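You operate a simulated robot arm through the tools that you are given. There is no shell and no other tool. Be economical: measure what you need, move in short steps, check, and stop when the job is done.

You are at the controls of a simulated robot arm. One attempt, no reset.

JOB
Caliper sleeves till one reads 38 mm; put it on the orange mat.
Fine: the others go back; the caliper ends shut.

The check looks at the end state, three seconds after you hand in, the way a careful person would. Anything else that was tipped, shoved, dropped, spilled or broken makes it a failure.

ROBOT AND FRAMES
A 7-joint arm with a two-finger parallel gripper, fixed in place. Base frame: the origin is at the foot of the arm, x ahead of it, y to its left, z up. Readings come in m, degrees, newtons and seconds.
With the tool pointing down near the work surface it reaches from about 0.24 to 0.68 m from the base axis. Its first joint turns from -66.0 to 66.0 degrees. Payload 2.4 kg.
The TCP is the grasp point between the finger pads, 0.03 m short of the fingertips. In the tool frame z runs along the fingers and y along their closing line. Largest opening 0.094 m; finger width 0.028, thickness 0.01; the body of the gripper, 0.05 by 0.096 m, starts 0.055 m behind the TCP.
Orientation is that of the tool frame in the base frame, as [roll, pitch, yaw] about the fixed x, y, z axes, in that order (R = Rz(yaw) Ry(pitch) Rx(roll)). With the fingers straight down and closing along the base's y, the tool's x points along the base's -x, its y along +y and its z along -z.

CONTROLS
- The arm moves only by the tool play_rows. Its argument "steps" is a list of rows, each a list of 7 numbers: the shift along the tool's x, y, z in m, then the turn, a rotation vector about the tool's x, y, z in rad, then the closure, from 0 (fully open) to 1 (shut). In form: [[tx, ty, tz, wx, wy, wz, fingers], ...]. A call has 1 to 20 rows; each row shifts and turns the commanded pose from where the row before left it, along the tool's axes as they then stand. A row lasts 0.2 s, in which the tool goes at most 0.05 m and 8.6 degrees; a call with a longer step from one row to the next is refused whole, and so is a gripper value outside its range. A pose out of reach is approached as far as the arm can. The call stops where the force on the tool passes 40 N (or 10 N more than at its start, if that is more) or the arm is blocked; 0.2 s more then pass. The fingers move at their own pace (about 0.153 m/s each) and stop on an object; they squeeze with about 36 N. The grip force told is the motor's: it shows also when the fingers shut on nothing. Time passes only in rows, and 0.2 s behind the last, so rows that do not move let the fingers close. It gives the time, the measured TCP pose, the force on the tool (base axes), the opening and the grip force at its end, in the units of the frame above (readings bear some noise).
- Cameras (640 x 400 px; columns grow to the right, rows downward): "scene" is fixed at [0.036, 0.4693, 1.4483]; the picture's right is [-0.79, -0.61, 0.00], its down [-0.32, 0.41, -0.85] and it looks along [0.52, -0.68, -0.52] (base axes); focal length 370 px, centre (320, 200). "wrist" rides on the gripper at [-0.037, 0, -0.058] in the tool frame; the picture's right is [0.00, -1.00, 0.00], its down [0.97, 0.00, -0.24] and it looks along [0.24, 0.00, 0.97] (tool axes); focal length 218 px, centre (320, 200).
- grab_frame(camera): a new picture of that camera. The clock stands still meanwhile.
- probe_pixels(camera, pixels): for up to 12 pixels [column, row] of the newest picture of that camera ("zoom" is the newest enlarged one), the place [x, y, z] in the base frame of the surface seen there, good to about 0.003 m. The clock stands still meanwhile.
- close_up(camera, box): a new picture of the part [left, top, right, bottom] of that camera's present view, enlarged. The clock stands still meanwhile.
- finish_job(): hands the job in; it is judged then, once.

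Go step by step. Measure first, check grasps and placings, and put right what went wrong. The budget is 80 turns and 34 pictures, counting those below and the enlarged ones. Unless the task says otherwise, let go and move clear before handing in, and close with one line.

The tools are called after "Emit:" as a command line: name --pt "numbers of a row" for each row, then --argument value for the rest, lists and objects as JSON in quotes. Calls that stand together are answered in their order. play_rows: Moves the arm, as the interface text tells. Its arguments: {"type":"object","properties":{"steps":{"type":"array","items":{"type":"array","items":{"type":"number"}}}},"required":["steps"]} The other tools are called the same way: grab_frame (camera) takes a picture; probe_pixels (camera, pixels) gives the place of the surface under pixels of a picture; close_up (camera, box) takes an enlarged picture of a part of a camera's view; finish_job () hands the job in.

At the start:

```text
time_s: 0.0
position: [0.3665, -0.0704, 1.1893]
ee_rot: [180.0, 0.0, -180.0]
contact_force: [0.5, -0.4, -0.3]
opening: 0.0939
finger_force: 0.0
```

scene: 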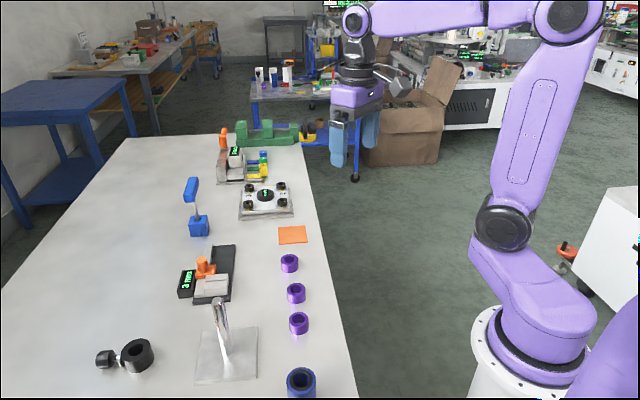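
wrist: 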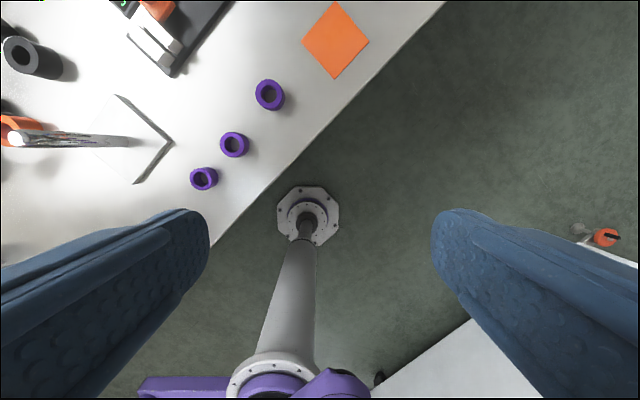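

The scene shows three purple sleeves near (289,263), (296,293) and (299,323), an orange mat at (292,235), and a caliper-like tool with a display near (205,280). I'll enlarge that area.

Emit:
close_up --camera "scene" --box '[160, 220, 340, 340]'

Emit:
probe_pixels --camera "scene" --pixels '[[289, 257], [296, 286], [299, 316], [292, 235], [203, 262], [215, 283], [187, 283], [228, 262], [210, 299], [280, 228], [306, 241], [120, 270]]'

```text
3.33 times, centred on (250, 280) of scene
```

zoom: 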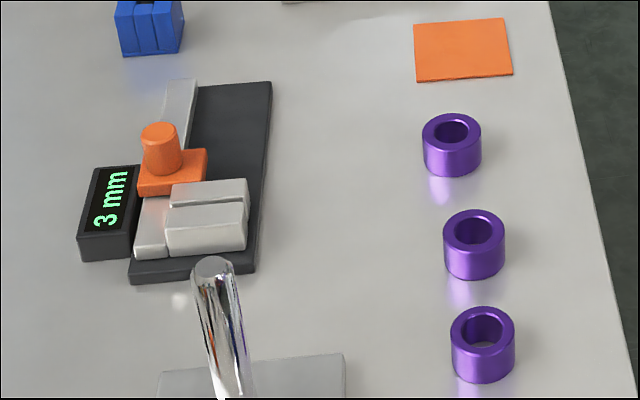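

```text
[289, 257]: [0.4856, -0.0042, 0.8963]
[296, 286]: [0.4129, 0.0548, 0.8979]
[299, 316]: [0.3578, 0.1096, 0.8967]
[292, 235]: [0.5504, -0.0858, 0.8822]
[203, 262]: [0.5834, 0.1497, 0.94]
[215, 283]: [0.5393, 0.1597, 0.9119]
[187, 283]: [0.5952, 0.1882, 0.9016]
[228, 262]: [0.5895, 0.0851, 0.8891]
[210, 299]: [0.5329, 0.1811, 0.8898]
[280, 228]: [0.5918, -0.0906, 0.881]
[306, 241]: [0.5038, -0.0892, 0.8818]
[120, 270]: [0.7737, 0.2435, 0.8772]
```

The caliper reads 3 mm, with a light jaw pair and an orange sliding knob. I'll probe its geometry in detail.

Emit:
probe_pixels --camera "zoom" --pixels '[[160, 128], [165, 165], [195, 170], [205, 192], [235, 188], [210, 212], [240, 212], [175, 212], [150, 215], [175, 100], [230, 110], [205, 245]]'

Emit:
probe_pixels --camera "zoom" --pixels '[[268, 85], [198, 90], [135, 278], [253, 268], [110, 200], [85, 170], [245, 235], [150, 245], [225, 300], [345, 360], [452, 118], [452, 145]]'

```text
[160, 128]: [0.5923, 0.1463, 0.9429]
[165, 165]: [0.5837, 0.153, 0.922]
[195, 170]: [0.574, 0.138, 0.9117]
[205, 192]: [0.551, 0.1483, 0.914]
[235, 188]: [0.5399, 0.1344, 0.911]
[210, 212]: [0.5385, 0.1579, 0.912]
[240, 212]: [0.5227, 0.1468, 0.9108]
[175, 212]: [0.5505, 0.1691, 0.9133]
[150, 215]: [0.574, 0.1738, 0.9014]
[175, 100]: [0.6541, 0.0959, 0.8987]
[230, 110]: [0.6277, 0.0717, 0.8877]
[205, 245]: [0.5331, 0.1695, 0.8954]
```

```text
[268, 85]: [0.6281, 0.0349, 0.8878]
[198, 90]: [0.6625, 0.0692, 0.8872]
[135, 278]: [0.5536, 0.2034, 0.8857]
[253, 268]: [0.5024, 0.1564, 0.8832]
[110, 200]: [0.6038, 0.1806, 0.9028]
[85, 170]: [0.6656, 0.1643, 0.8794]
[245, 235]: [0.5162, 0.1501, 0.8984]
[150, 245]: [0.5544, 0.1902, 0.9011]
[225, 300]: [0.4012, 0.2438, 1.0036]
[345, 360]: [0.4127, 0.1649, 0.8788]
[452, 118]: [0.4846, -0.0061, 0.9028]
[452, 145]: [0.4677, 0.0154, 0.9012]
```

The slide runs along about (0.72,-0.69). The knob is at about (0.585,0.147), with its top at z=0.943. I'll move over the caliper at a safe height and look down.

Emit:
play_rows --pt "-0.028 0.026 0.005 0 0 0 0" --pt "-0.028 0.026 0.005 0 0 0 0" --pt "-0.028 0.026 0.005 0 0 0 0" --pt "-0.028 0.026 0.005 0 0 0 0" --pt "-0.028 0.026 0.005 0 0 0 0" --pt "-0.028 0.026 0.005 0 0 0 0" --pt "-0.028 0.026 0.005 0 0 0 0" --pt "-0.028 0.026 0.005 0 0 0 0" --pt "0 0 0 0 0 0 0"

Emit:
grab_frame --camera "wrist"

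```text
time_s: 2.0
position: [0.5908, 0.1396, 1.1491]
ee_rot: [-179.9, 0.0, 180.0]
contact_force: [-0.4, 0.0, 0.6]
opening: 0.0941
finger_force: 0.1
```

```text
30 pictures are left
```

wrist: 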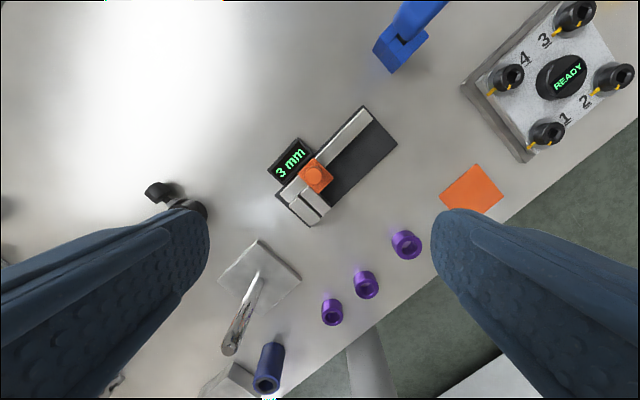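

Emit:
close_up --camera "wrist" --box '[250, 100, 410, 200]'

Emit:
probe_pixels --camera "zoom" --pixels '[[260, 300], [155, 405], [195, 470], [300, 490], [200, 360], [245, 395], [225, 330], [440, 40], [580, 170], [120, 380], [60, 260], [310, 270]]'

Emit:
probe_pixels --camera "wrist" --pixels '[[407, 231], [366, 272], [331, 299], [407, 244], [366, 284], [331, 312], [440, 195], [472, 164], [505, 195], [472, 212], [470, 188], [316, 170]]'

```text
4.00 times, centred on (330, 150) of wrist
```

zoom: 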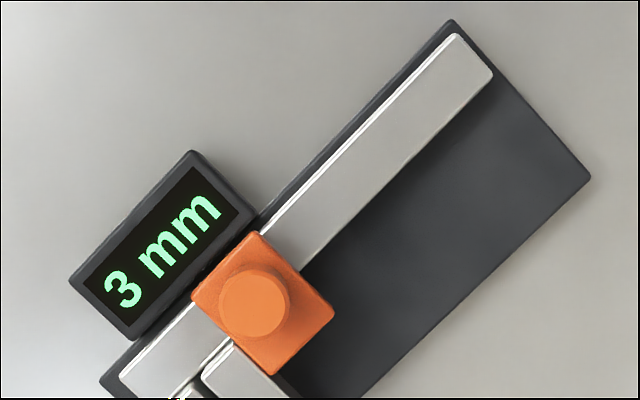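

```text
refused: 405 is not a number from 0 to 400
```

```text
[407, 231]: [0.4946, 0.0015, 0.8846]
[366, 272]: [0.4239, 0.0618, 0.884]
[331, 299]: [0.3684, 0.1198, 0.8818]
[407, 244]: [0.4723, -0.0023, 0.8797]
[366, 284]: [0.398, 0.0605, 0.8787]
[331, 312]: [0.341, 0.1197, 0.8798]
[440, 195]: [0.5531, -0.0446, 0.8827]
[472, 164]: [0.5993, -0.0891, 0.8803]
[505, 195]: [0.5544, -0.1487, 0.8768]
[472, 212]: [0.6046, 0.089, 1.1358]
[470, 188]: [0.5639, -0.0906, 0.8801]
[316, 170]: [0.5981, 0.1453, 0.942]
```

The knob is at about (0.59,0.146). I need a close view of the jaws and sleeves.

Emit:
close_up --camera "wrist" --box '[250, 140, 410, 240]'

Emit:
probe_pixels --camera "zoom" --pixels '[[250, 143], [140, 225], [195, 310], [225, 350], [270, 320], [205, 215], [245, 270], [290, 295], [275, 215], [310, 235], [205, 245], [180, 240]]'

Emit:
close_up --camera "wrist" --box '[300, 220, 460, 320]'

```text
4.00 times, centred on (330, 190) of wrist
```

zoom: 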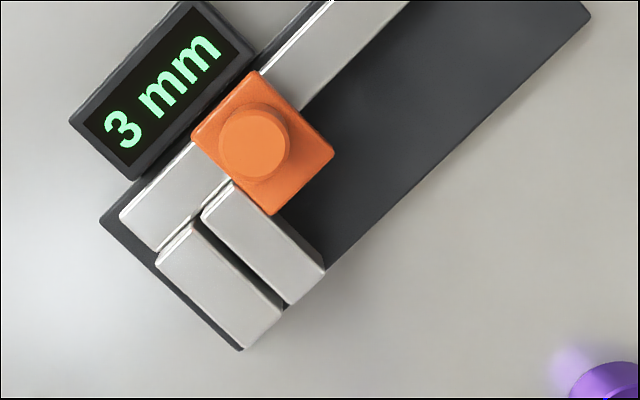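

```text
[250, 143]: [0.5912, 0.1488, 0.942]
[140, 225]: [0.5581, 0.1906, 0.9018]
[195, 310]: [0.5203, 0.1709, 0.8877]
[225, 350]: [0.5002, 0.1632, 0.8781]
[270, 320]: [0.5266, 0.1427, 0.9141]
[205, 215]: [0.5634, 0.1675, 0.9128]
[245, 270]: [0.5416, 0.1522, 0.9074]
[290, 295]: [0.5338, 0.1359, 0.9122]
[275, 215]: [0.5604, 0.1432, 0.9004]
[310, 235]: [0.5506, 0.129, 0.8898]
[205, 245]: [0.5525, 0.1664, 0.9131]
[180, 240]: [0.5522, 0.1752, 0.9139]
```

```text
4.00 times, centred on (380, 270) of wrist
```

zoom: 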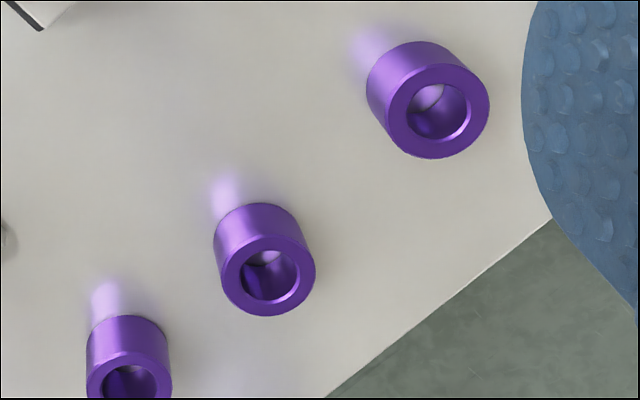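

Seen from above, the jaws lie along v, the slide along u at about -44.5°, and the sleeves line up along u too. I'll turn so the tool's x is along -u, drop a little over the knob, and look again.

Emit:
play_rows --pt "0 0.001 0.01 0 0 0.1295 0" --pt "0 0.001 0.01 0 0 0.1295 0" --pt "0 0.001 0.01 0 0 0.1295 0" --pt "0 0.001 0.01 0 0 0.1295 0" --pt "0 0.001 0.01 0 0 0.1295 0" --pt "0 0.001 0.01 0 0 0.1295 0" --pt "0 0 0.01 0 0 0 0" --pt "0 0 0 0 0 0 0"

Emit:
grab_frame --camera "wrist"

```text
time_s: 3.8
position: [0.5914, 0.1439, 1.0796]
ee_rot: [180.0, 0.0, 135.4]
contact_force: [0.7, 0.0, 0.6]
opening: 0.094
finger_force: 0.1
```

```text
26 pictures are left
```

wrist: 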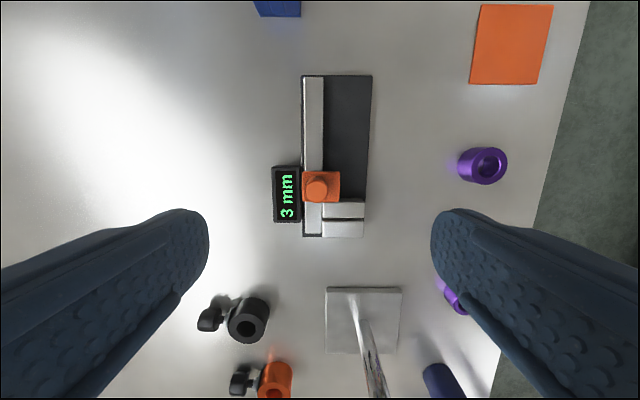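

Aligned: the rail is vertical in the picture, with its left edge at column 303. I'll probe the knob, jaws, plate and nearest sleeve.

Emit:
close_up --camera "wrist" --box '[272, 70, 400, 150]'

Emit:
close_up --camera "wrist" --box '[272, 165, 400, 245]'

Emit:
probe_pixels --camera "wrist" --pixels '[[317, 185], [308, 185], [326, 185], [340, 172], [303, 172], [325, 207], [361, 207], [325, 229], [361, 229], [313, 78], [371, 130], [490, 160]]'

```text
5.00 times, centred on (336, 110) of wrist
```

zoom: 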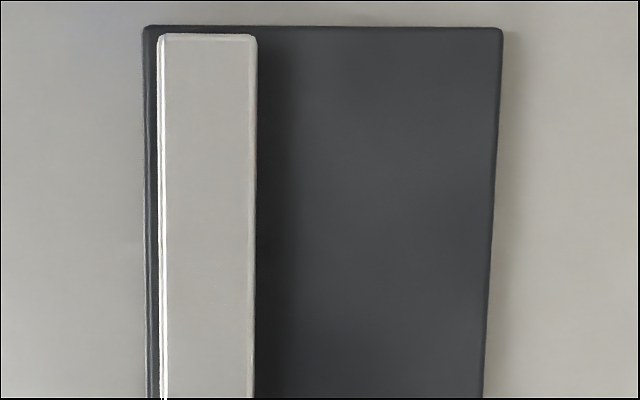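

```text
5.00 times, centred on (336, 205) of wrist
```

zoom: 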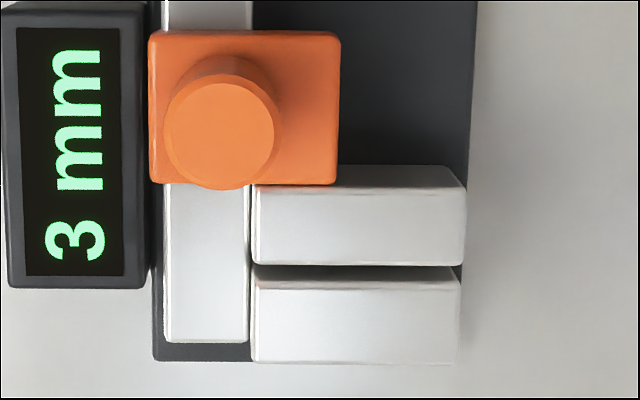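

```text
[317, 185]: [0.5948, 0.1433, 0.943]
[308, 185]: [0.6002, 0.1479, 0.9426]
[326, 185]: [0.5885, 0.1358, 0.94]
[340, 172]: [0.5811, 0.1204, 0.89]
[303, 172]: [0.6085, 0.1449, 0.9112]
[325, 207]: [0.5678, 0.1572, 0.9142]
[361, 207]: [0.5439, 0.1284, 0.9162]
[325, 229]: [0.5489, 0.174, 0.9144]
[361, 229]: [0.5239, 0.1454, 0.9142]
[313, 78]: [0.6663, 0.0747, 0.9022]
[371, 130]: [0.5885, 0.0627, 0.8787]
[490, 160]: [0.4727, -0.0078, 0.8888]
```

The knob centre is 3 mm along tool x and 4 mm along tool y from here, and there is about 80–90 mm of rail. I'll descend and grip the knob with the fingertips above the carriage at z≈0.92.

Emit:
play_rows --pt "0.003 0.004 0.03 0 0 0 0.4" --pt "0 0 0.03 0 0 0 0.4" --pt "0 0 0.03 0 0 0 0.4" --pt "0 0 0.03 0 0 0 0.4" --pt "0 0 0.0085 0 0 0 0.4" --pt "0 0 0 0 0 0 0.7" --pt "0 0 0 0 0 0 1" --pt "0 0 0 0 0 0 1"

Emit:
close_up --camera "wrist" --box '[220, 100, 420, 225]'

```text
time_s: 5.6
position: [0.5899, 0.1462, 0.9496]
ee_rot: [-179.9, 0.0, 135.3]
contact_force: [-5.2, -4.0, -0.9]
opening: 0.0208
finger_force: 45.1
```

```text
3.20 times, centred on (320, 162) of wrist
```

zoom: 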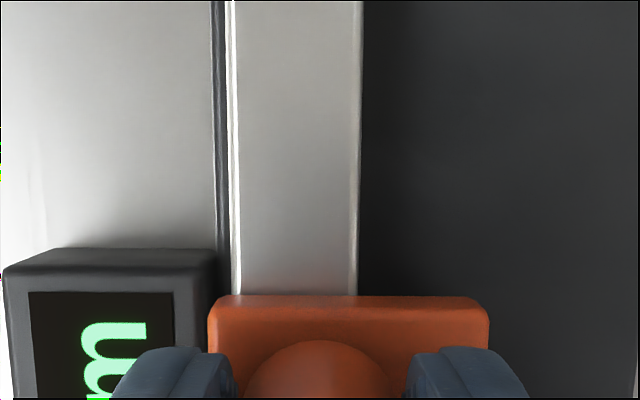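

The knob is gripped at 20.8 mm, sitting about 3 mm off in tool y. I'll relax that offset and slide the carriage open 58 mm along -tool x.

Emit:
play_rows --pt "0 -0.003 0 0 0 0 1" --pt "-0.005 0 0 0 0 0 1" --pt "-0.008 0 0 0 0 0 1" --pt "-0.008 0 0 0 0 0 1" --pt "-0.008 0 0 0 0 0 1" --pt "-0.008 0 0 0 0 0 1" --pt "-0.008 0 0 0 0 0 1" --pt "-0.008 0 0 0 0 0 1" --pt "-0.005 0 0 0 0 0 1" --pt "0 0 0 0 0 0 1"

Emit:
close_up --camera "scene" --box '[160, 220, 340, 340]'

```text
time_s: 7.8
position: [0.6318, 0.107, 0.9511]
ee_rot: [-179.7, -0.1, 135.7]
contact_force: [-5.5, 16.1, -20.4]
opening: 0.021
finger_force: 45.5
```

```text
3.33 times, centred on (250, 280) of scene
```

zoom: 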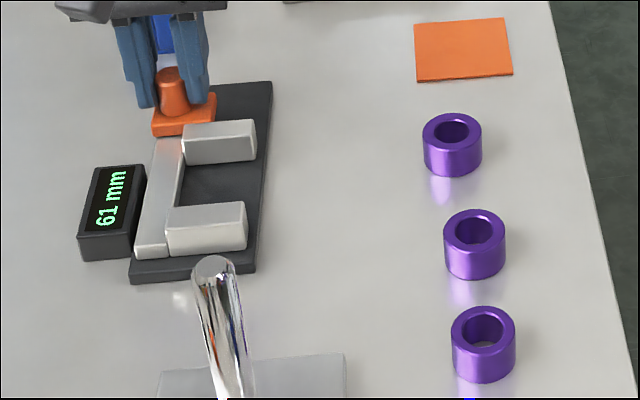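

The slide works and now reads 61 mm. I'll release the knob, rise, and go over the middle sleeve, which I estimate at about 38 mm from the images.

Emit:
play_rows --pt "0 0 0 0 0 0 0.6" --pt "0 0 0 0 0 0 0.4" --pt "0 0 -0.02 0 0 0 0.4" --pt "0 0 -0.04 0 0 0 0.4" --pt "0 0 -0.04 0 0 0 0.4" --pt "0.02 -0.0315 0 0 0 0 0.3" --pt "0.021 -0.0315 0 0 0 0 0.2" --pt "0.021 -0.0315 0 0 0 0 0.1" --pt "0.021 -0.0315 0 0 0 0 0" --pt "0.021 -0.0315 0 0 0 0 0" --pt "0.021 -0.0315 0 0 0 0 0" --pt "0 0 0 0 0 0 0"

Emit:
grab_frame --camera "wrist"

```text
time_s: 10.4
position: [0.4096, 0.0566, 1.0533]
ee_rot: [-180.0, 0.0, 135.5]
contact_force: [-0.7, -0.4, -0.4]
opening: 0.0942
finger_force: 0.1
```

```text
21 pictures are left
```

wrist: 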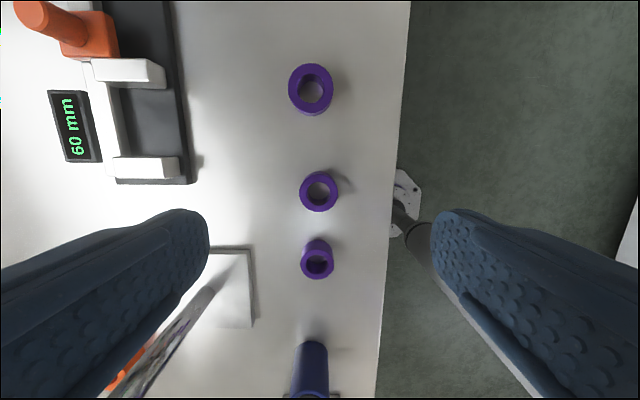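

The middle sleeve's rim is centred near (319,192), almost on the TCP column. I'll probe the rims and the pole.

Emit:
probe_pixels --camera "wrist" --pixels '[[304, 191], [334, 191], [319, 177], [319, 207], [305, 262], [330, 262], [292, 90], [327, 90], [235, 265], [180, 325], [150, 365], [300, 150]]'

Emit:
close_up --camera "wrist" --box '[240, 50, 400, 150]'

Emit:
close_up --camera "wrist" --box '[240, 160, 432, 280]'

```text
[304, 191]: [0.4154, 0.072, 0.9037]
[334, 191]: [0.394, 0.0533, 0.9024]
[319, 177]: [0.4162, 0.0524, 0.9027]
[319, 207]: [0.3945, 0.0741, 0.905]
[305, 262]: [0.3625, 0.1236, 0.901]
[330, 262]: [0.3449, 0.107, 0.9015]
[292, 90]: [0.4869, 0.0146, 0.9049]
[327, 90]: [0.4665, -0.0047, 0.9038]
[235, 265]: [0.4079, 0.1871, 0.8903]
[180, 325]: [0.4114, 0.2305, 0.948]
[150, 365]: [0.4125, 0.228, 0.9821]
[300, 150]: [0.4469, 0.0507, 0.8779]
```

```text
4.00 times, centred on (320, 100) of wrist
```

zoom: 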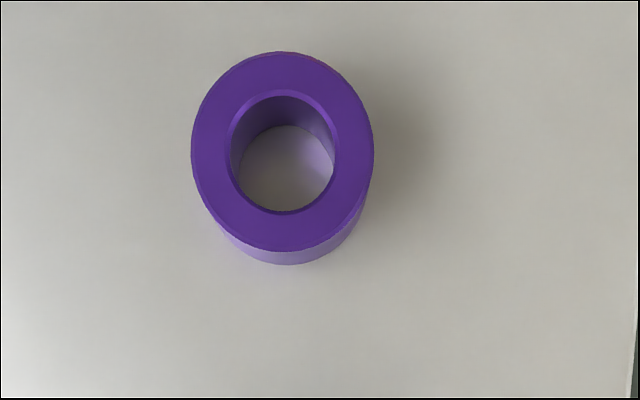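

```text
3.33 times, centred on (336, 220) of wrist
```

zoom: 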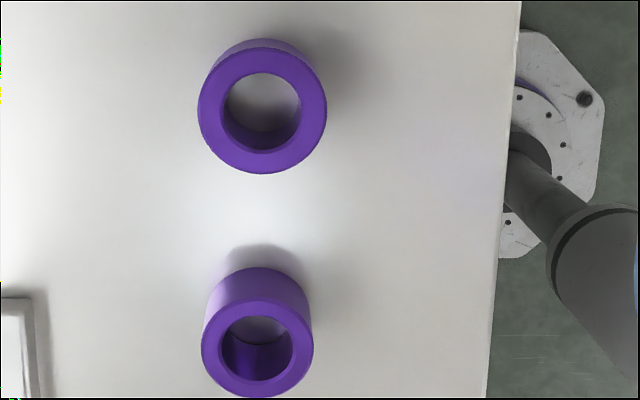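

Rim widths give about 40, 38 and 36 mm, far to near, so the middle sleeve is the candidate. I'll grasp it by its top 8–9 mm.

Emit:
play_rows --pt "0.0065 0 0.03 0 0 0 0.2" --pt "0 0 0.03 0 0 0 0.25" --pt "0 0 0.03 0 0 0 0.25" --pt "0 0 0.025 0 0 0 0.25" --pt "0 0 0.0125 0 0 0 0.25" --pt "0 0 0 0 0 0 0.35" --pt "0 0 0 0 0 0 0.5" --pt "0 0 0 0 0 0 0.7" --pt "0 0 0 0 0 0 0.7"

```text
time_s: 12.4
position: [0.406, 0.0616, 0.9224]
ee_rot: [180.0, 0.0, 135.5]
contact_force: [1.1, -1.1, -0.8]
opening: 0.0367
finger_force: 35.6
```

Gripped; the gripper itself reads 36.7 mm. I'll lift, carry it over the jaw gap, and descend to z≈0.96 to check alignment.

Emit:
play_rows --pt "0 0 -0.02 0 0 0 0.75" --pt "0 0 -0.04 0 0 0 0.75" --pt "0 0 -0.04 0 0 0 0.75" --pt "-0.012 0.031 0 0 0 0 0.75" --pt "-0.012 0.031 0 0 0 0 0.75" --pt "-0.012 0.031 0 0 0 0 0.75" --pt "-0.012 0.031 0 0 0 0 0.75" --pt "-0.012 0.0307 0 0 0 0 0.75" --pt "0 0 0.03 0 0 0 0.75" --pt "0 0 0.03 0 0 0 0.75" --pt "0 0 0 0 0 0 0.75"

Emit:
grab_frame --camera "wrist"

Emit:
close_up --camera "scene" --box '[160, 210, 310, 310]'

```text
time_s: 14.8
position: [0.556, 0.1326, 0.9613]
ee_rot: [180.0, 0.1, 135.6]
contact_force: [-0.7, -0.2, -0.3]
opening: 0.0368
finger_force: 35.4
```

```text
18 pictures are left
```

wrist: 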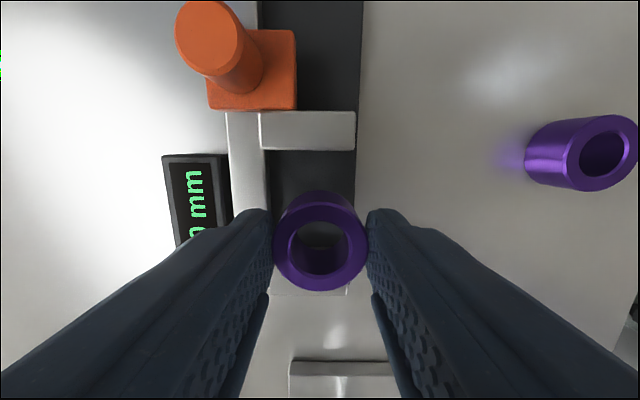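

```text
4.00 times, centred on (235, 260) of scene
```

zoom: 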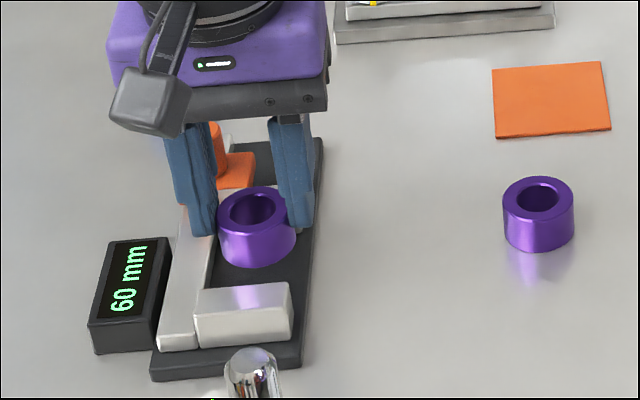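

The sleeve hangs between the jaws, clear of both by at least 7 mm. I'll shift it slightly outward, lower onto the plate, open slightly and check.

Emit:
play_rows --pt "-0.002 -0.001 0.012 0 0 0 0.75" --pt "0 0 0.01 0 0 0 0.75" --pt "0 0 0.005 0 0 0 0.75" --pt "0 0 0.002 0 0 0 0.75" --pt "0 0 0 0 0 0 0.75"

Emit:
close_up --camera "scene" --box '[160, 230, 280, 310]'

```text
time_s: 16.0
position: [0.5567, 0.129, 0.9338]
ee_rot: [179.9, -0.1, 135.5]
contact_force: [1.9, -0.2, -0.7]
opening: 0.0368
finger_force: 35.9
```

```text
5.00 times, centred on (220, 270) of scene
```

zoom: 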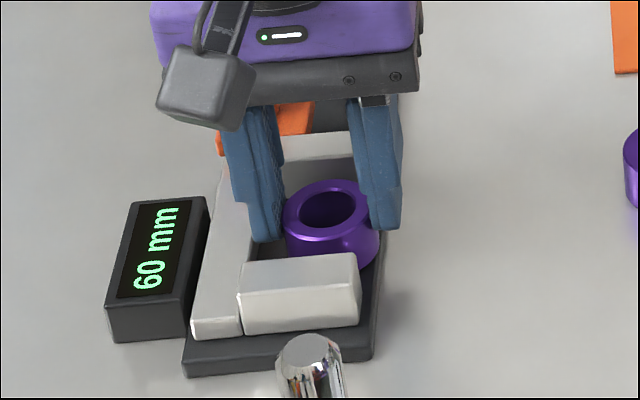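

It's about 2 mm above the plate with no contact force. I'll lower 2 mm, open slightly and rise.

Emit:
play_rows --pt "0 0 0.001 0 0 0 0.75" --pt "0 0 0.001 0 0 0 0.75" --pt "0 0 0 0 0 0 0.75" --pt "0 0 0 0 0 0 0.55" --pt "0 0 0 0 0 0 0.53" --pt "0 0 -0.01 0 0 0 0.53" --pt "0 0 -0.03 0 0 0 0.5" --pt "0 0 -0.04 0 0 0 0.4" --pt "0 0 0 0 0 0 0.4"

Emit:
grab_frame --camera "wrist"

```text
time_s: 18.0
position: [0.5547, 0.1289, 1.0154]
ee_rot: [179.8, 0.0, 135.5]
contact_force: [0.9, -0.4, 0.1]
opening: 0.0563
finger_force: 0.1
```

```text
15 pictures are left
```

wrist: 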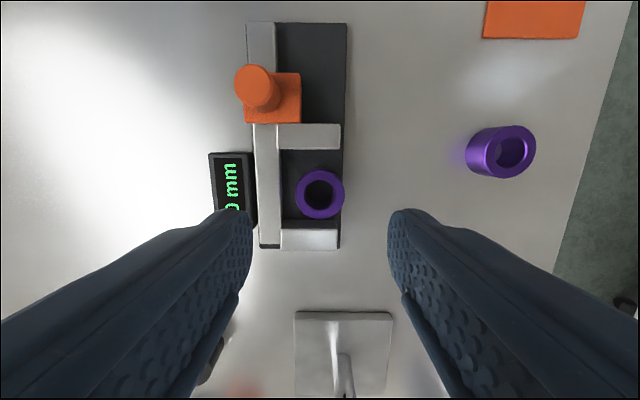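

The sleeve is standing between the jaws. Next I'll go back to the knob at about (0.632,0.107) and grip it.

Emit:
play_rows --pt "-0.035 0.0193 0 0 0 0 0.4" --pt "-0.035 0.0192 0 0 0 0 0.4" --pt "0 0 0.03 0 0 0 0.4" --pt "0 0 0.025 0 0 0 0.4" --pt "0 0 0.01 0 0 0 0.4" --pt "0 0 0 0 0 0 0.7" --pt "0 0 0 0 0 0 0.9" --pt "0 0 0 0 0 0 0.9"

```text
time_s: 19.8
position: [0.6335, 0.1044, 0.9473]
ee_rot: [-180.0, 0.0, 135.4]
contact_force: [-8.9, -4.6, 1.0]
opening: 0.0208
finger_force: 45.4
```

Gripped at 20.8 mm with a small sideways force, which I'll relax. Then I'll slide the jaw in about 20 mm.

Emit:
play_rows --pt "0 -0.003 0 0 0 0 0.9" --pt "0.004 0 0 0 0 0 0.9" --pt "0.005 0 0 0 0 0 0.9" --pt "0.005 0 0 0 0 0 0.9" --pt "0.004 0 0 0 0 0 0.9" --pt "0.002 0 0 0 0 0 0.9" --pt "0 0 0 0 0 0 0.9"

Emit:
close_up --camera "scene" --box '[160, 230, 280, 310]'

```text
time_s: 21.4
position: [0.6183, 0.1197, 0.9475]
ee_rot: [179.9, 0.2, 135.5]
contact_force: [9.1, 8.4, -4.5]
opening: 0.0204
finger_force: 44.9
```

```text
5.00 times, centred on (220, 270) of scene
```

zoom: 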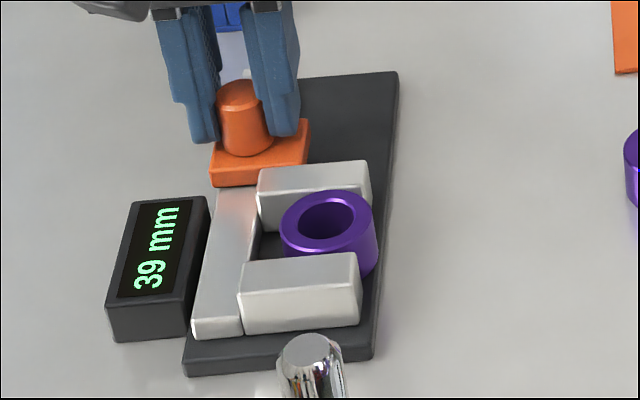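

It reads 39 mm and nothing is pressing yet, so I'll close in gently.

Emit:
play_rows --pt "0.001 0.001 0 0 0 0 0.9" --pt "0.001 0 0 0 0 0 0.9" --pt "0.001 0 0 0 0 0 0.9" --pt "0 0 0 0 0 0 0.9" --pt "0 0 0 0 0 0 0.9"

Emit:
close_up --camera "scene" --box '[160, 230, 280, 310]'

```text
time_s: 22.6
position: [0.6191, 0.1215, 0.9471]
ee_rot: [179.9, 0.1, 135.4]
contact_force: [15.1, -0.6, 3.5]
opening: 0.0208
finger_force: 45.1
```

```text
5.00 times, centred on (220, 270) of scene
```

zoom: 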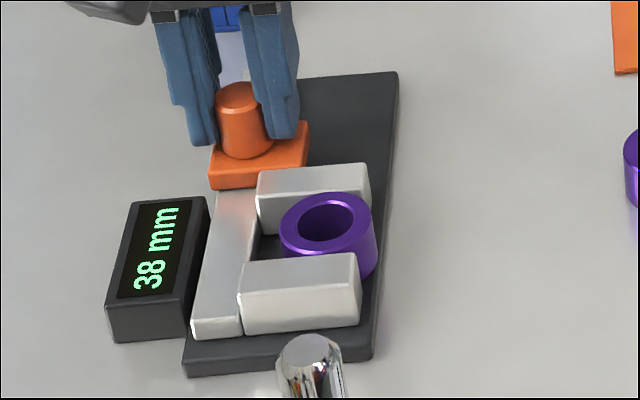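

It reads 38 mm, but I need to know it's firm against the sleeve. I'll push 3 mm more and see whether the reading holds.

Emit:
play_rows --pt "0.001 0 0 0 0 0 0.9" --pt "0.001 0 0 0 0 0 0.9" --pt "0.001 0 0 0 0 0 0.9" --pt "0 0 0 0 0 0 0.9" --pt "0 0 0 0 0 0 0.9"

Emit:
close_up --camera "scene" --box '[160, 230, 280, 310]'

```text
time_s: 23.8
position: [0.6169, 0.1209, 0.9475]
ee_rot: [179.7, 0.3, 135.3]
contact_force: [27.6, -15.3, -4.3]
opening: 0.0212
finger_force: 44.4
```

```text
5.00 times, centred on (220, 270) of scene
```

zoom: 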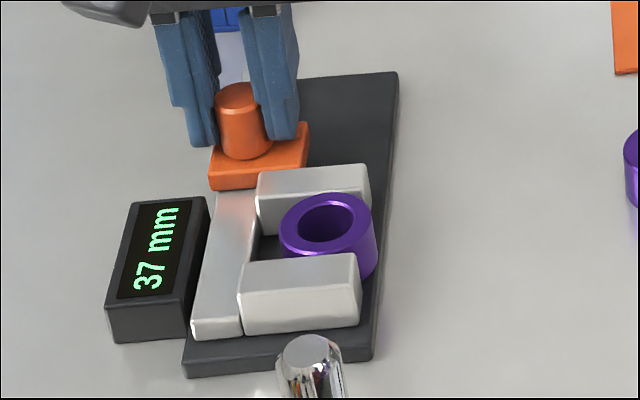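

With 30 N behind it, it settles at 37 mm, matching the gripper's 36.7, so the middle sleeve is 37 mm. I'll reopen the caliper, release the knob, and take this sleeve back to (0.406,0.0616).

Emit:
play_rows --pt "-0.004 0 0 0 0 0 0.9" --pt "-0.005 0 0 0 0 0 0.9" --pt "-0.006 0 0 0 0 0 0.9" --pt "-0.006 0 0 0 0 0 0.9" --pt "-0.005 0 0 0 0 0 0.9" --pt "-0.001 0 0 0 0 0 0.9" --pt "0 0 0 0 0 0 0.6" --pt "0 0 0 0 0 0 0.4" --pt "0 0 -0.03 0 0 0 0.4" --pt "0 0 -0.038 0 0 0 0.4" --pt "0.035 -0.0183 0 0 0 0 0.3" --pt "0.035 -0.0182 0 0 0 0 0.3" --pt "0 0 0 0 0 0 0.3"

Emit:
grab_frame --camera "wrist"

```text
time_s: 26.6
position: [0.5593, 0.1273, 1.0167]
ee_rot: [-180.0, 0.0, 135.4]
contact_force: [0.2, -0.2, 0.3]
opening: 0.0661
finger_force: 0.1
```

```text
11 pictures are left
```

wrist: 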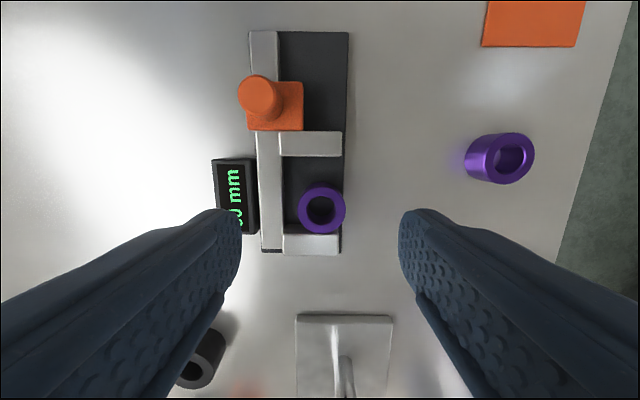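

The sleeve is resting against the fixed jaw, centred about 11–12 mm along tool x from here. I'll grasp it again and lift.

Emit:
play_rows --pt "0.011 -0.001 0.02 0 0 0 0.4" --pt "0 0 0.03 0 0 0 0.53" --pt "0 0 0.02 0 0 0 0.53" --pt "0 0 0.0127 0 0 0 0.53" --pt "0 0 0 0 0 0 0.65" --pt "0 0 0 0 0 0 0.75" --pt "0 0 0 0 0 0 0.75" --pt "0 0 -0.02 0 0 0 0.75" --pt "0 0 -0.03 0 0 0 0.75" --pt "0 0 -0.03 0 0 0 0.75" --pt "0 0 0 0 0 0 0.75"

```text
time_s: 29.0
position: [0.5497, 0.1343, 1.012]
ee_rot: [-180.0, 0.0, 135.6]
contact_force: [0.6, 0.1, -0.6]
opening: 0.037
finger_force: 35.9
```

It's held at 37.0 mm. I'll return it to its original spot, stopping just above the table.

Emit:
play_rows --pt "0.0098 -0.0305 0 0 0 0 0.75" --pt "0.0098 -0.0305 0 0 0 0 0.75" --pt "0.0098 -0.0305 0 0 0 0 0.75" --pt "0.0098 -0.0305 0 0 0 0 0.75" --pt "0.0098 -0.0307 0 0 0 0 0.75" --pt "0 0 0.03 0 0 0 0.75" --pt "0 0 0.03 0 0 0 0.75" --pt "0 0 0.018 0 0 0 0.75" --pt "0 0 0.004 0 0 0 0.75" --pt "0 0 0 0 0 0 0.75"

```text
time_s: 31.2
position: [0.4071, 0.0611, 0.9303]
ee_rot: [180.0, 0.1, 135.5]
contact_force: [0.4, 0.2, -0.9]
opening: 0.0368
finger_force: 35.5
```

It's within 1 mm of the target with no contact yet. I'll lower in 1 mm steps.

Emit:
play_rows --pt "-0.001 0 0.001 0 0 0 0.75" --pt "0 0 0.001 0 0 0 0.75" --pt "0 0 0.001 0 0 0 0.75" --pt "0 0 0.001 0 0 0 0.75" --pt "0 0 0 0 0 0 0.75"

```text
time_s: 32.4
position: [0.4081, 0.0611, 0.9268]
ee_rot: [180.0, 0.0, 135.5]
contact_force: [-0.3, 0.2, -0.2]
opening: 0.0368
finger_force: 36.4
```

Emit:
play_rows --pt "0 0 0.001 0 0 0 0.75" --pt "0 0 0.001 0 0 0 0.75" --pt "0 0 0 0 0 0 0.75"

Emit:
close_up --camera "scene" --box '[240, 240, 360, 340]'

```text
time_s: 33.2
position: [0.4085, 0.0591, 0.9248]
ee_rot: [180.0, 0.0, 135.5]
contact_force: [-0.4, 0.4, 0.7]
opening: 0.0369
finger_force: 36.1
```

```text
4.00 times, centred on (300, 290) of scene
```

zoom: 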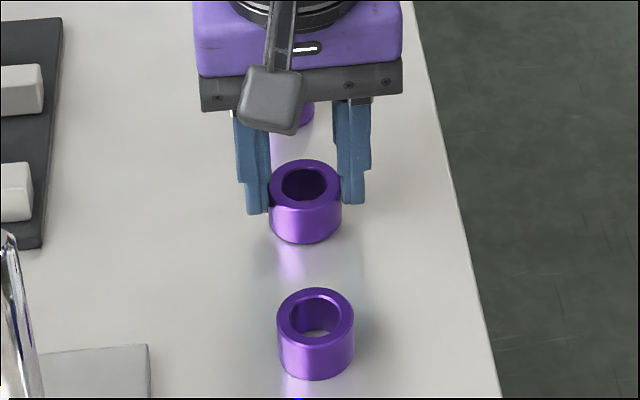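

It's just about on the table. I'll lower the last bit, release, rise, and move over the far sleeve at about (0.4775,0.0025).

Emit:
play_rows --pt "0 0 0.001 0 0 0 0.75" --pt "0 0 0.001 0 0 0 0.75" --pt "0 0 0 0 0 0 0.75" --pt "0 0 0 0 0 0 0.6" --pt "0 0 0 0 0 0 0.4" --pt "0 0 -0.03 0 0 0 0.3" --pt "0 0 -0.04 0 0 0 0.2" --pt "0 0 -0.03 0 0 0 0.1" --pt "-0.0296 0.0027 0 0 0 0 0.1" --pt "-0.0296 0.0027 0 0 0 0 0.1" --pt "-0.0296 0.0027 0 0 0 0 0.1" --pt "0 0 0 0 0 0 0.1"

Emit:
grab_frame --camera "wrist"

```text
time_s: 35.8
position: [0.4754, 0.0015, 1.0252]
ee_rot: [-180.0, 0.0, 135.5]
contact_force: [-0.4, -0.3, 0.6]
opening: 0.0846
finger_force: 0.1
```

```text
9 pictures are left
```

wrist: 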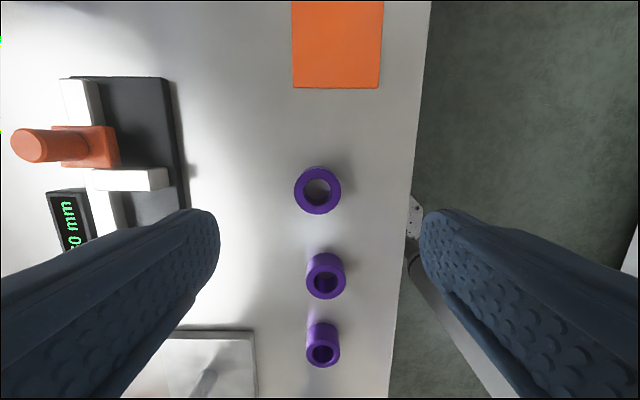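

The middle sleeve is upright in its place. The far sleeve's rim is centred at (318,190), under the TCP, so I'll grasp it.

Emit:
play_rows --pt "-0.0013 0.001 0.03 0 0 0 0.25" --pt "0 0 0.03 0 0 0 0.25" --pt "0 0 0.025 0 0 0 0.25" --pt "0 0 0.013 0 0 0 0.25" --pt "0 0 0 0 0 0 0.4" --pt "0 0 0 0 0 0 0.6" --pt "0 0 0 0 0 0 0.75" --pt "0 0 0 0 0 0 0.75"

```text
time_s: 37.6
position: [0.4785, 0.0014, 0.9251]
ee_rot: [180.0, 0.0, 135.5]
contact_force: [0.4, 0.0, -0.3]
opening: 0.0388
finger_force: 36.0
```

The gripper reads 38.8 mm on this one. The caliper decides, so I'll carry it to the jaws.

Emit:
play_rows --pt "0 0 -0.02 0 0 0 0.75" --pt "0 0 -0.04 0 0 0 0.75" --pt "0 0 -0.04 0 0 0 0.75" --pt "0.0068 0.0291 0 0 0 0 0.75" --pt "0.0068 0.0291 0 0 0 0 0.75" --pt "0.0068 0.0291 0 0 0 0 0.75" --pt "0.0068 0.0292 0 0 0 0 0.75" --pt "0.0067 0.0293 0 0 0 0 0.75" --pt "0 0 0.03 0 0 0 0.75" --pt "0 0 0.03 0 0 0 0.75" --pt "0 0 0 0 0 0 0.75"

Emit:
grab_frame --camera "wrist"

```text
time_s: 40.0
position: [0.5558, 0.1302, 0.9661]
ee_rot: [-179.9, 0.1, 135.5]
contact_force: [0.0, 0.3, 0.0]
opening: 0.0386
finger_force: 35.6
```

```text
8 pictures are left
```

wrist: 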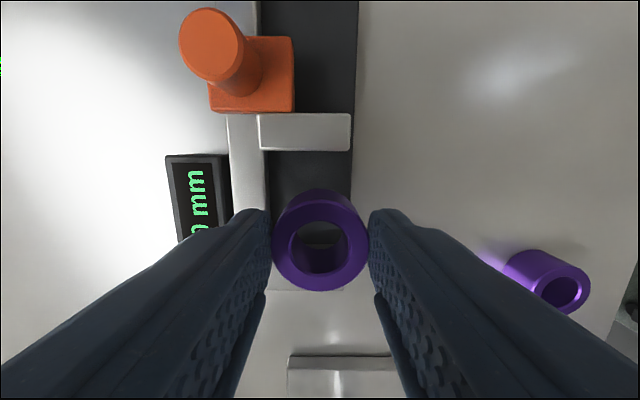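

The alignment matches last time. I'll lower, release, rise, then go to the knob and grip it.

Emit:
play_rows --pt "-0.001 0 0.015 0 0 0 0.75" --pt "0 0 0.01 0 0 0 0.75" --pt "0 0 0.004 0 0 0 0.75" --pt "0 0 0.002 0 0 0 0.75" --pt "0 0 0.001 0 0 0 0.75" --pt "0 0 0 0 0 0 0.6" --pt "0 0 0 0 0 0 0.52" --pt "0 0 -0.01 0 0 0 0.52" --pt "0 0 -0.03 0 0 0 0.5" --pt "0 0 -0.04 0 0 0 0.4" --pt "-0.0357 0.018 0 0 0 0 0.4" --pt "-0.0356 0.018 0 0 0 0 0.4" --pt "0 0 0.03 0 0 0 0.4" --pt "0 0 0.025 0 0 0 0.4" --pt "0 0 0.0105 0 0 0 0.4" --pt "0 0 0 0 0 0 0.7" --pt "0 0 0 0 0 0 0.9" --pt "0 0 0 0 0 0 0.9"

```text
time_s: 43.8
position: [0.6333, 0.1049, 0.9483]
ee_rot: [-180.0, 0.0, 135.5]
contact_force: [3.0, 2.8, -2.1]
opening: 0.0209
finger_force: 45.2
```

The knob is gripped with little side load. I'll close in about 20 mm and read the force.

Emit:
play_rows --pt "0.004 0 0 0 0 0 0.9" --pt "0.005 0 0 0 0 0 0.9" --pt "0.005 0 0 0 0 0 0.9" --pt "0.004 0 0 0 0 0 0.9" --pt "0.002 0 0 0 0 0 0.9" --pt "0 0 0 0 0 0 0.9" --pt "0 0 0 0 0 0 0.9"

Emit:
play_rows --pt "0.001 0 0 0 0 0 0.9" --pt "0.001 0 0 0 0 0 0.9" --pt "0 0 0 0 0 0 0.9" --pt "0 0 0 0 0 0 0.9"

Emit:
play_rows --pt "0.001 0 0 0 0 0 0.9" --pt "0.001 0 0 0 0 0 0.9" --pt "0 0 0 0 0 0 0.9" --pt "0 0 0 0 0 0 0.9"

```text
time_s: 45.4
position: [0.6204, 0.1187, 0.9482]
ee_rot: [-179.9, 0.0, 135.4]
contact_force: [-6.4, -14.5, 7.3]
opening: 0.0207
finger_force: 45.2
```

```text
time_s: 46.4
position: [0.6205, 0.1174, 0.9481]
ee_rot: [180.0, 0.1, 135.1]
contact_force: [1.1, -19.0, -3.8]
opening: 0.0208
finger_force: 44.7
```

```text
time_s: 47.4
position: [0.6191, 0.1191, 0.9482]
ee_rot: [179.9, 0.3, 135.2]
contact_force: [18.9, -16.2, -7.7]
opening: 0.0205
finger_force: 44.9
```

The push force has risen to about 25 N, so the jaw is in contact. Reading the display.

Emit:
close_up --camera "scene" --box '[160, 230, 280, 310]'

```text
5.00 times, centred on (220, 270) of scene
```

zoom: 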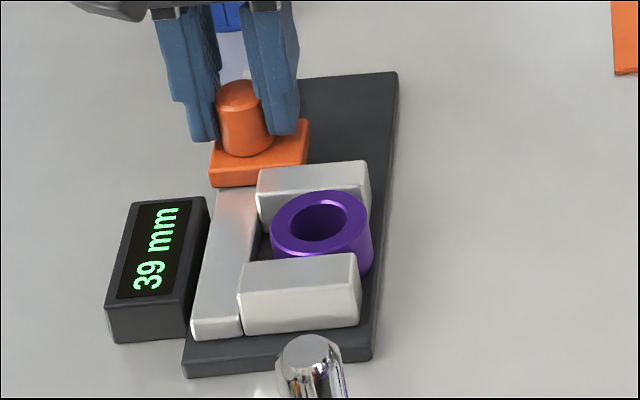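

It reads 39 mm under about 25 N, while the middle one read 38 under light load and 37 under 30 N. The push may be squeezing the reading. I'll let go of the knob and read it relaxed.

Emit:
play_rows --pt "-0.002 0 0 0 0 0 0.9" --pt "-0.002 0 0 0 0 0 0.9" --pt "0 0 0 0 0 0 0.9" --pt "0 0 0 0 0 0 0.6" --pt "0 0 0 0 0 0 0.4" --pt "0 0 0 0 0 0 0.4"

Emit:
close_up --camera "scene" --box '[160, 230, 400, 400]'

```text
time_s: 48.8
position: [0.6186, 0.1212, 0.9477]
ee_rot: [-180.0, 0.0, 135.5]
contact_force: [0.9, -0.5, -1.0]
opening: 0.0563
finger_force: 0.0
```

```text
2.35 times, centred on (280, 315) of scene
```

zoom: 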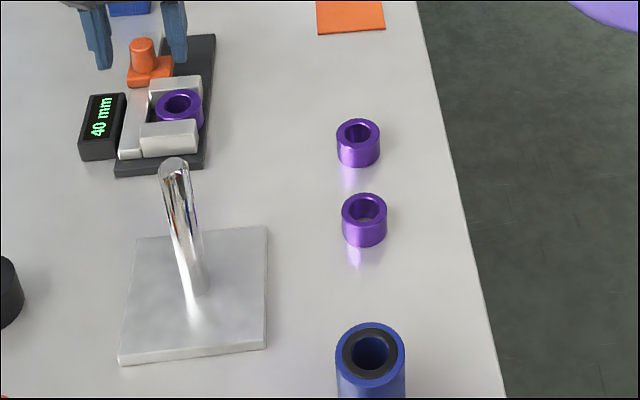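

It reads 40 mm relaxed, though my back-off may have dragged it. To settle this, I'll re-grip, nudge with a light push of about 14 N, let go without backing off, and read.

Emit:
play_rows --pt "0 0 0 0 0 0 0.8" --pt "0 0 0 0 0 0 0.9" --pt "0.001 0 0 0 0 0 0.9" --pt "0.001 0 0 0 0 0 0.9" --pt "0.001 0 0 0 0 0 0.9" --pt "0 0 0 0 0 0 0.9" --pt "0 0 0 0 0 0 0.9"

Emit:
play_rows --pt "0 0 0 0 0 0 0.6" --pt "0 0 0 0 0 0 0.4" --pt "0 0 0 0 0 0 0.4"

Emit:
close_up --camera "scene" --box '[160, 230, 280, 310]'

```text
time_s: 50.4
position: [0.619, 0.1201, 0.9473]
ee_rot: [180.0, 0.1, 135.5]
contact_force: [1.0, -14.4, -7.1]
opening: 0.021
finger_force: 45.1
```

```text
time_s: 51.2
position: [0.6189, 0.1217, 0.9478]
ee_rot: [-180.0, 0.0, 135.5]
contact_force: [-0.3, -0.7, 0.3]
opening: 0.0565
finger_force: 0.1
```

```text
5.00 times, centred on (220, 270) of scene
```

zoom: 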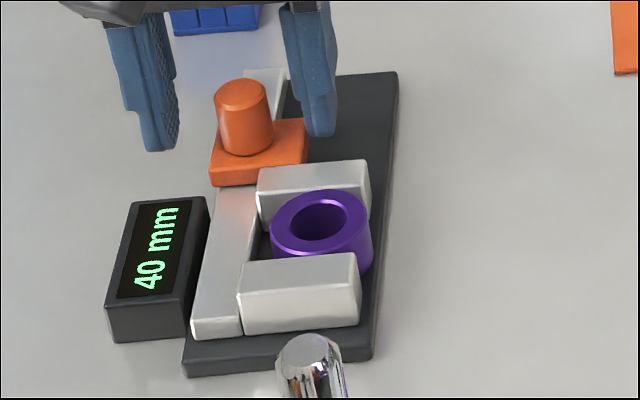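

After a light push and release it reads 40 mm. So the far sleeve is 40 mm and the middle one 38 mm relaxed, which agrees with its light-load reading and its image size. I'll reopen the jaws and fetch this one to put back.

Emit:
play_rows --pt "0 0 0 0 0 0 0.8" --pt "0 0 0 0 0 0 0.9" --pt "-0.004 0 0 0 0 0 0.9" --pt "-0.005 0 0 0 0 0 0.9" --pt "-0.005 0 0 0 0 0 0.9" --pt "-0.005 0 0 0 0 0 0.9" --pt "-0.004 0 0 0 0 0 0.9" --pt "0 0 0 0 0 0 0.6" --pt "0 0 0 0 0 0 0.4" --pt "0 0 -0.03 0 0 0 0.4" --pt "0 0 -0.038 0 0 0 0.4" --pt "0.035 -0.018 0 0 0 0 0.3" --pt "0.035 -0.018 0 0 0 0 0.3" --pt "0 0 0 0 0 0 0.3"

Emit:
grab_frame --camera "wrist"

```text
time_s: 54.2
position: [0.5589, 0.1296, 1.0181]
ee_rot: [180.0, 0.1, 135.5]
contact_force: [0.1, -0.3, -0.3]
opening: 0.0658
finger_force: 0.1
```

```text
4 pictures are left
```

wrist: 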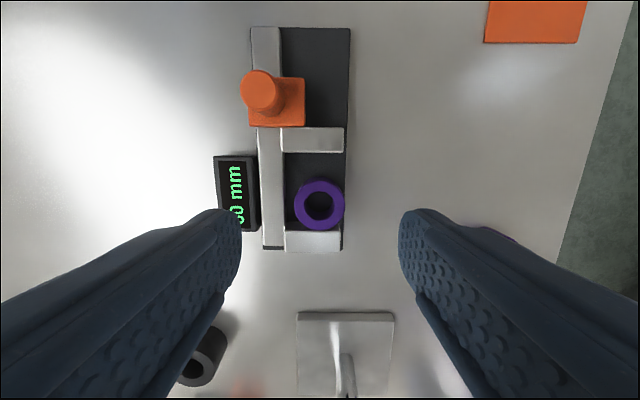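

The sleeve is against the fixed jaw, about 8 mm along tool x. I'll grasp it, lift, and carry it back over (0.478,0.0014).

Emit:
play_rows --pt "0.008 0 0.02 0 0 0 0.4" --pt "0 0 0.03 0 0 0 0.5" --pt "0 0 0.02 0 0 0 0.5" --pt "0 0 0.012 0 0 0 0.5" --pt "0 0 0 0 0 0 0.6" --pt "0 0 0 0 0 0 0.75" --pt "0 0 0 0 0 0 0.75" --pt "0 0 -0.02 0 0 0 0.75" --pt "0 0 -0.03 0 0 0 0.75" --pt "0 0 -0.03 0 0 0 0.75" --pt "-0.008 -0.0296 0 0 0 0 0.75" --pt "-0.0081 -0.0296 0 0 0 0 0.75" --pt "-0.0081 -0.0296 0 0 0 0 0.75" --pt "-0.0081 -0.0296 0 0 0 0 0.75" --pt "-0.0081 -0.0297 0 0 0 0 0.75" --pt "0 0 0.03 0 0 0 0.75" --pt "0 0 0.03 0 0 0 0.75" --pt "0 0 0.02 0 0 0 0.75" --pt "0 0 0 0 0 0 0.75"

```text
time_s: 58.2
position: [0.4784, 0.0016, 0.9325]
ee_rot: [-180.0, -0.1, 135.4]
contact_force: [0.1, -0.9, -0.8]
opening: 0.0389
finger_force: 36.0
```

It's held at 38.9 mm, right over its spot. I'll lower in 1 mm steps.

Emit:
play_rows --pt "0 0 0.0015 0 0 0 0.75" --pt "0 0 0.0015 0 0 0 0.75" --pt "0 0 0.001 0 0 0 0.75" --pt "0 0 0 0 0 0 0.75"

Emit:
play_rows --pt "0 0 0.001 0 0 0 0.75" --pt "0 0 0 0 0 0 0.75"

Emit:
play_rows --pt "0 0 0.001 0 0 0 0.75" --pt "0 0 0 0 0 0 0.75"

```text
time_s: 59.2
position: [0.4788, 0.0017, 0.9286]
ee_rot: [180.0, 0.1, 135.5]
contact_force: [-0.1, -0.6, -0.9]
opening: 0.0388
finger_force: 36.5
```

```text
time_s: 59.8
position: [0.4782, 0.0011, 0.9274]
ee_rot: [-179.9, 0.0, 135.5]
contact_force: [0.3, 0.8, 0.0]
opening: 0.0389
finger_force: 36.1
```

```text
time_s: 60.4
position: [0.4781, 0.0018, 0.9283]
ee_rot: [-179.9, 0.0, 135.4]
contact_force: [0.0, -0.4, 0.3]
opening: 0.0391
finger_force: 36.2
```

Emit:
play_rows --pt "0 0 0.001 0 0 0 0.75" --pt "0 0 0 0 0 0 0.75"

Emit:
play_rows --pt "0 0 0.001 0 0 0 0.75" --pt "0 0 0 0 0 0 0.75"

```text
time_s: 61.0
position: [0.4782, 0.0022, 0.925]
ee_rot: [180.0, -0.1, 135.5]
contact_force: [-0.3, 1.4, 4.5]
opening: 0.0385
finger_force: 35.6
```

```text
time_s: 61.6
position: [0.4784, 0.0011, 0.9249]
ee_rot: [-179.9, 0.0, 135.5]
contact_force: [-2.9, 3.0, 14.3]
opening: 0.0389
finger_force: 36.4
```

Contact is firm at 14 N, so the sleeve is standing. I'll unload, release, rise, move over the middle sleeve and grasp it.

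Emit:
play_rows --pt "0 0 -0.0015 0 0 0 0.75" --pt "0 0 0 0 0 0 0.6" --pt "0 0 0 0 0 0 0.4" --pt "0 0 -0.03 0 0 0 0.3" --pt "0 0 -0.04 0 0 0 0.25" --pt "0 0 -0.03 0 0 0 0.25" --pt "0.0302 -0.0026 0 0 0 0 0.25" --pt "0.0302 -0.0026 0 0 0 0 0.25" --pt "0.0301 -0.0026 0 0 0 0 0.25" --pt "0 0 0.03 0 0 0 0.25" --pt "0 0 0.04 0 0 0 0.25" --pt "0 0 0.03 0 0 0 0.25" --pt "0 0 0 0 0 0 0.4" --pt "0 0 0 0 0 0 0.6" --pt "0 0 0 0 0 0 0.75" --pt "0 0 0 0 0 0 0.75"

```text
time_s: 65.0
position: [0.4102, 0.0617, 0.9253]
ee_rot: [-180.0, 0.0, 135.5]
contact_force: [-0.6, -0.9, 0.5]
opening: 0.0369
finger_force: 35.8
```

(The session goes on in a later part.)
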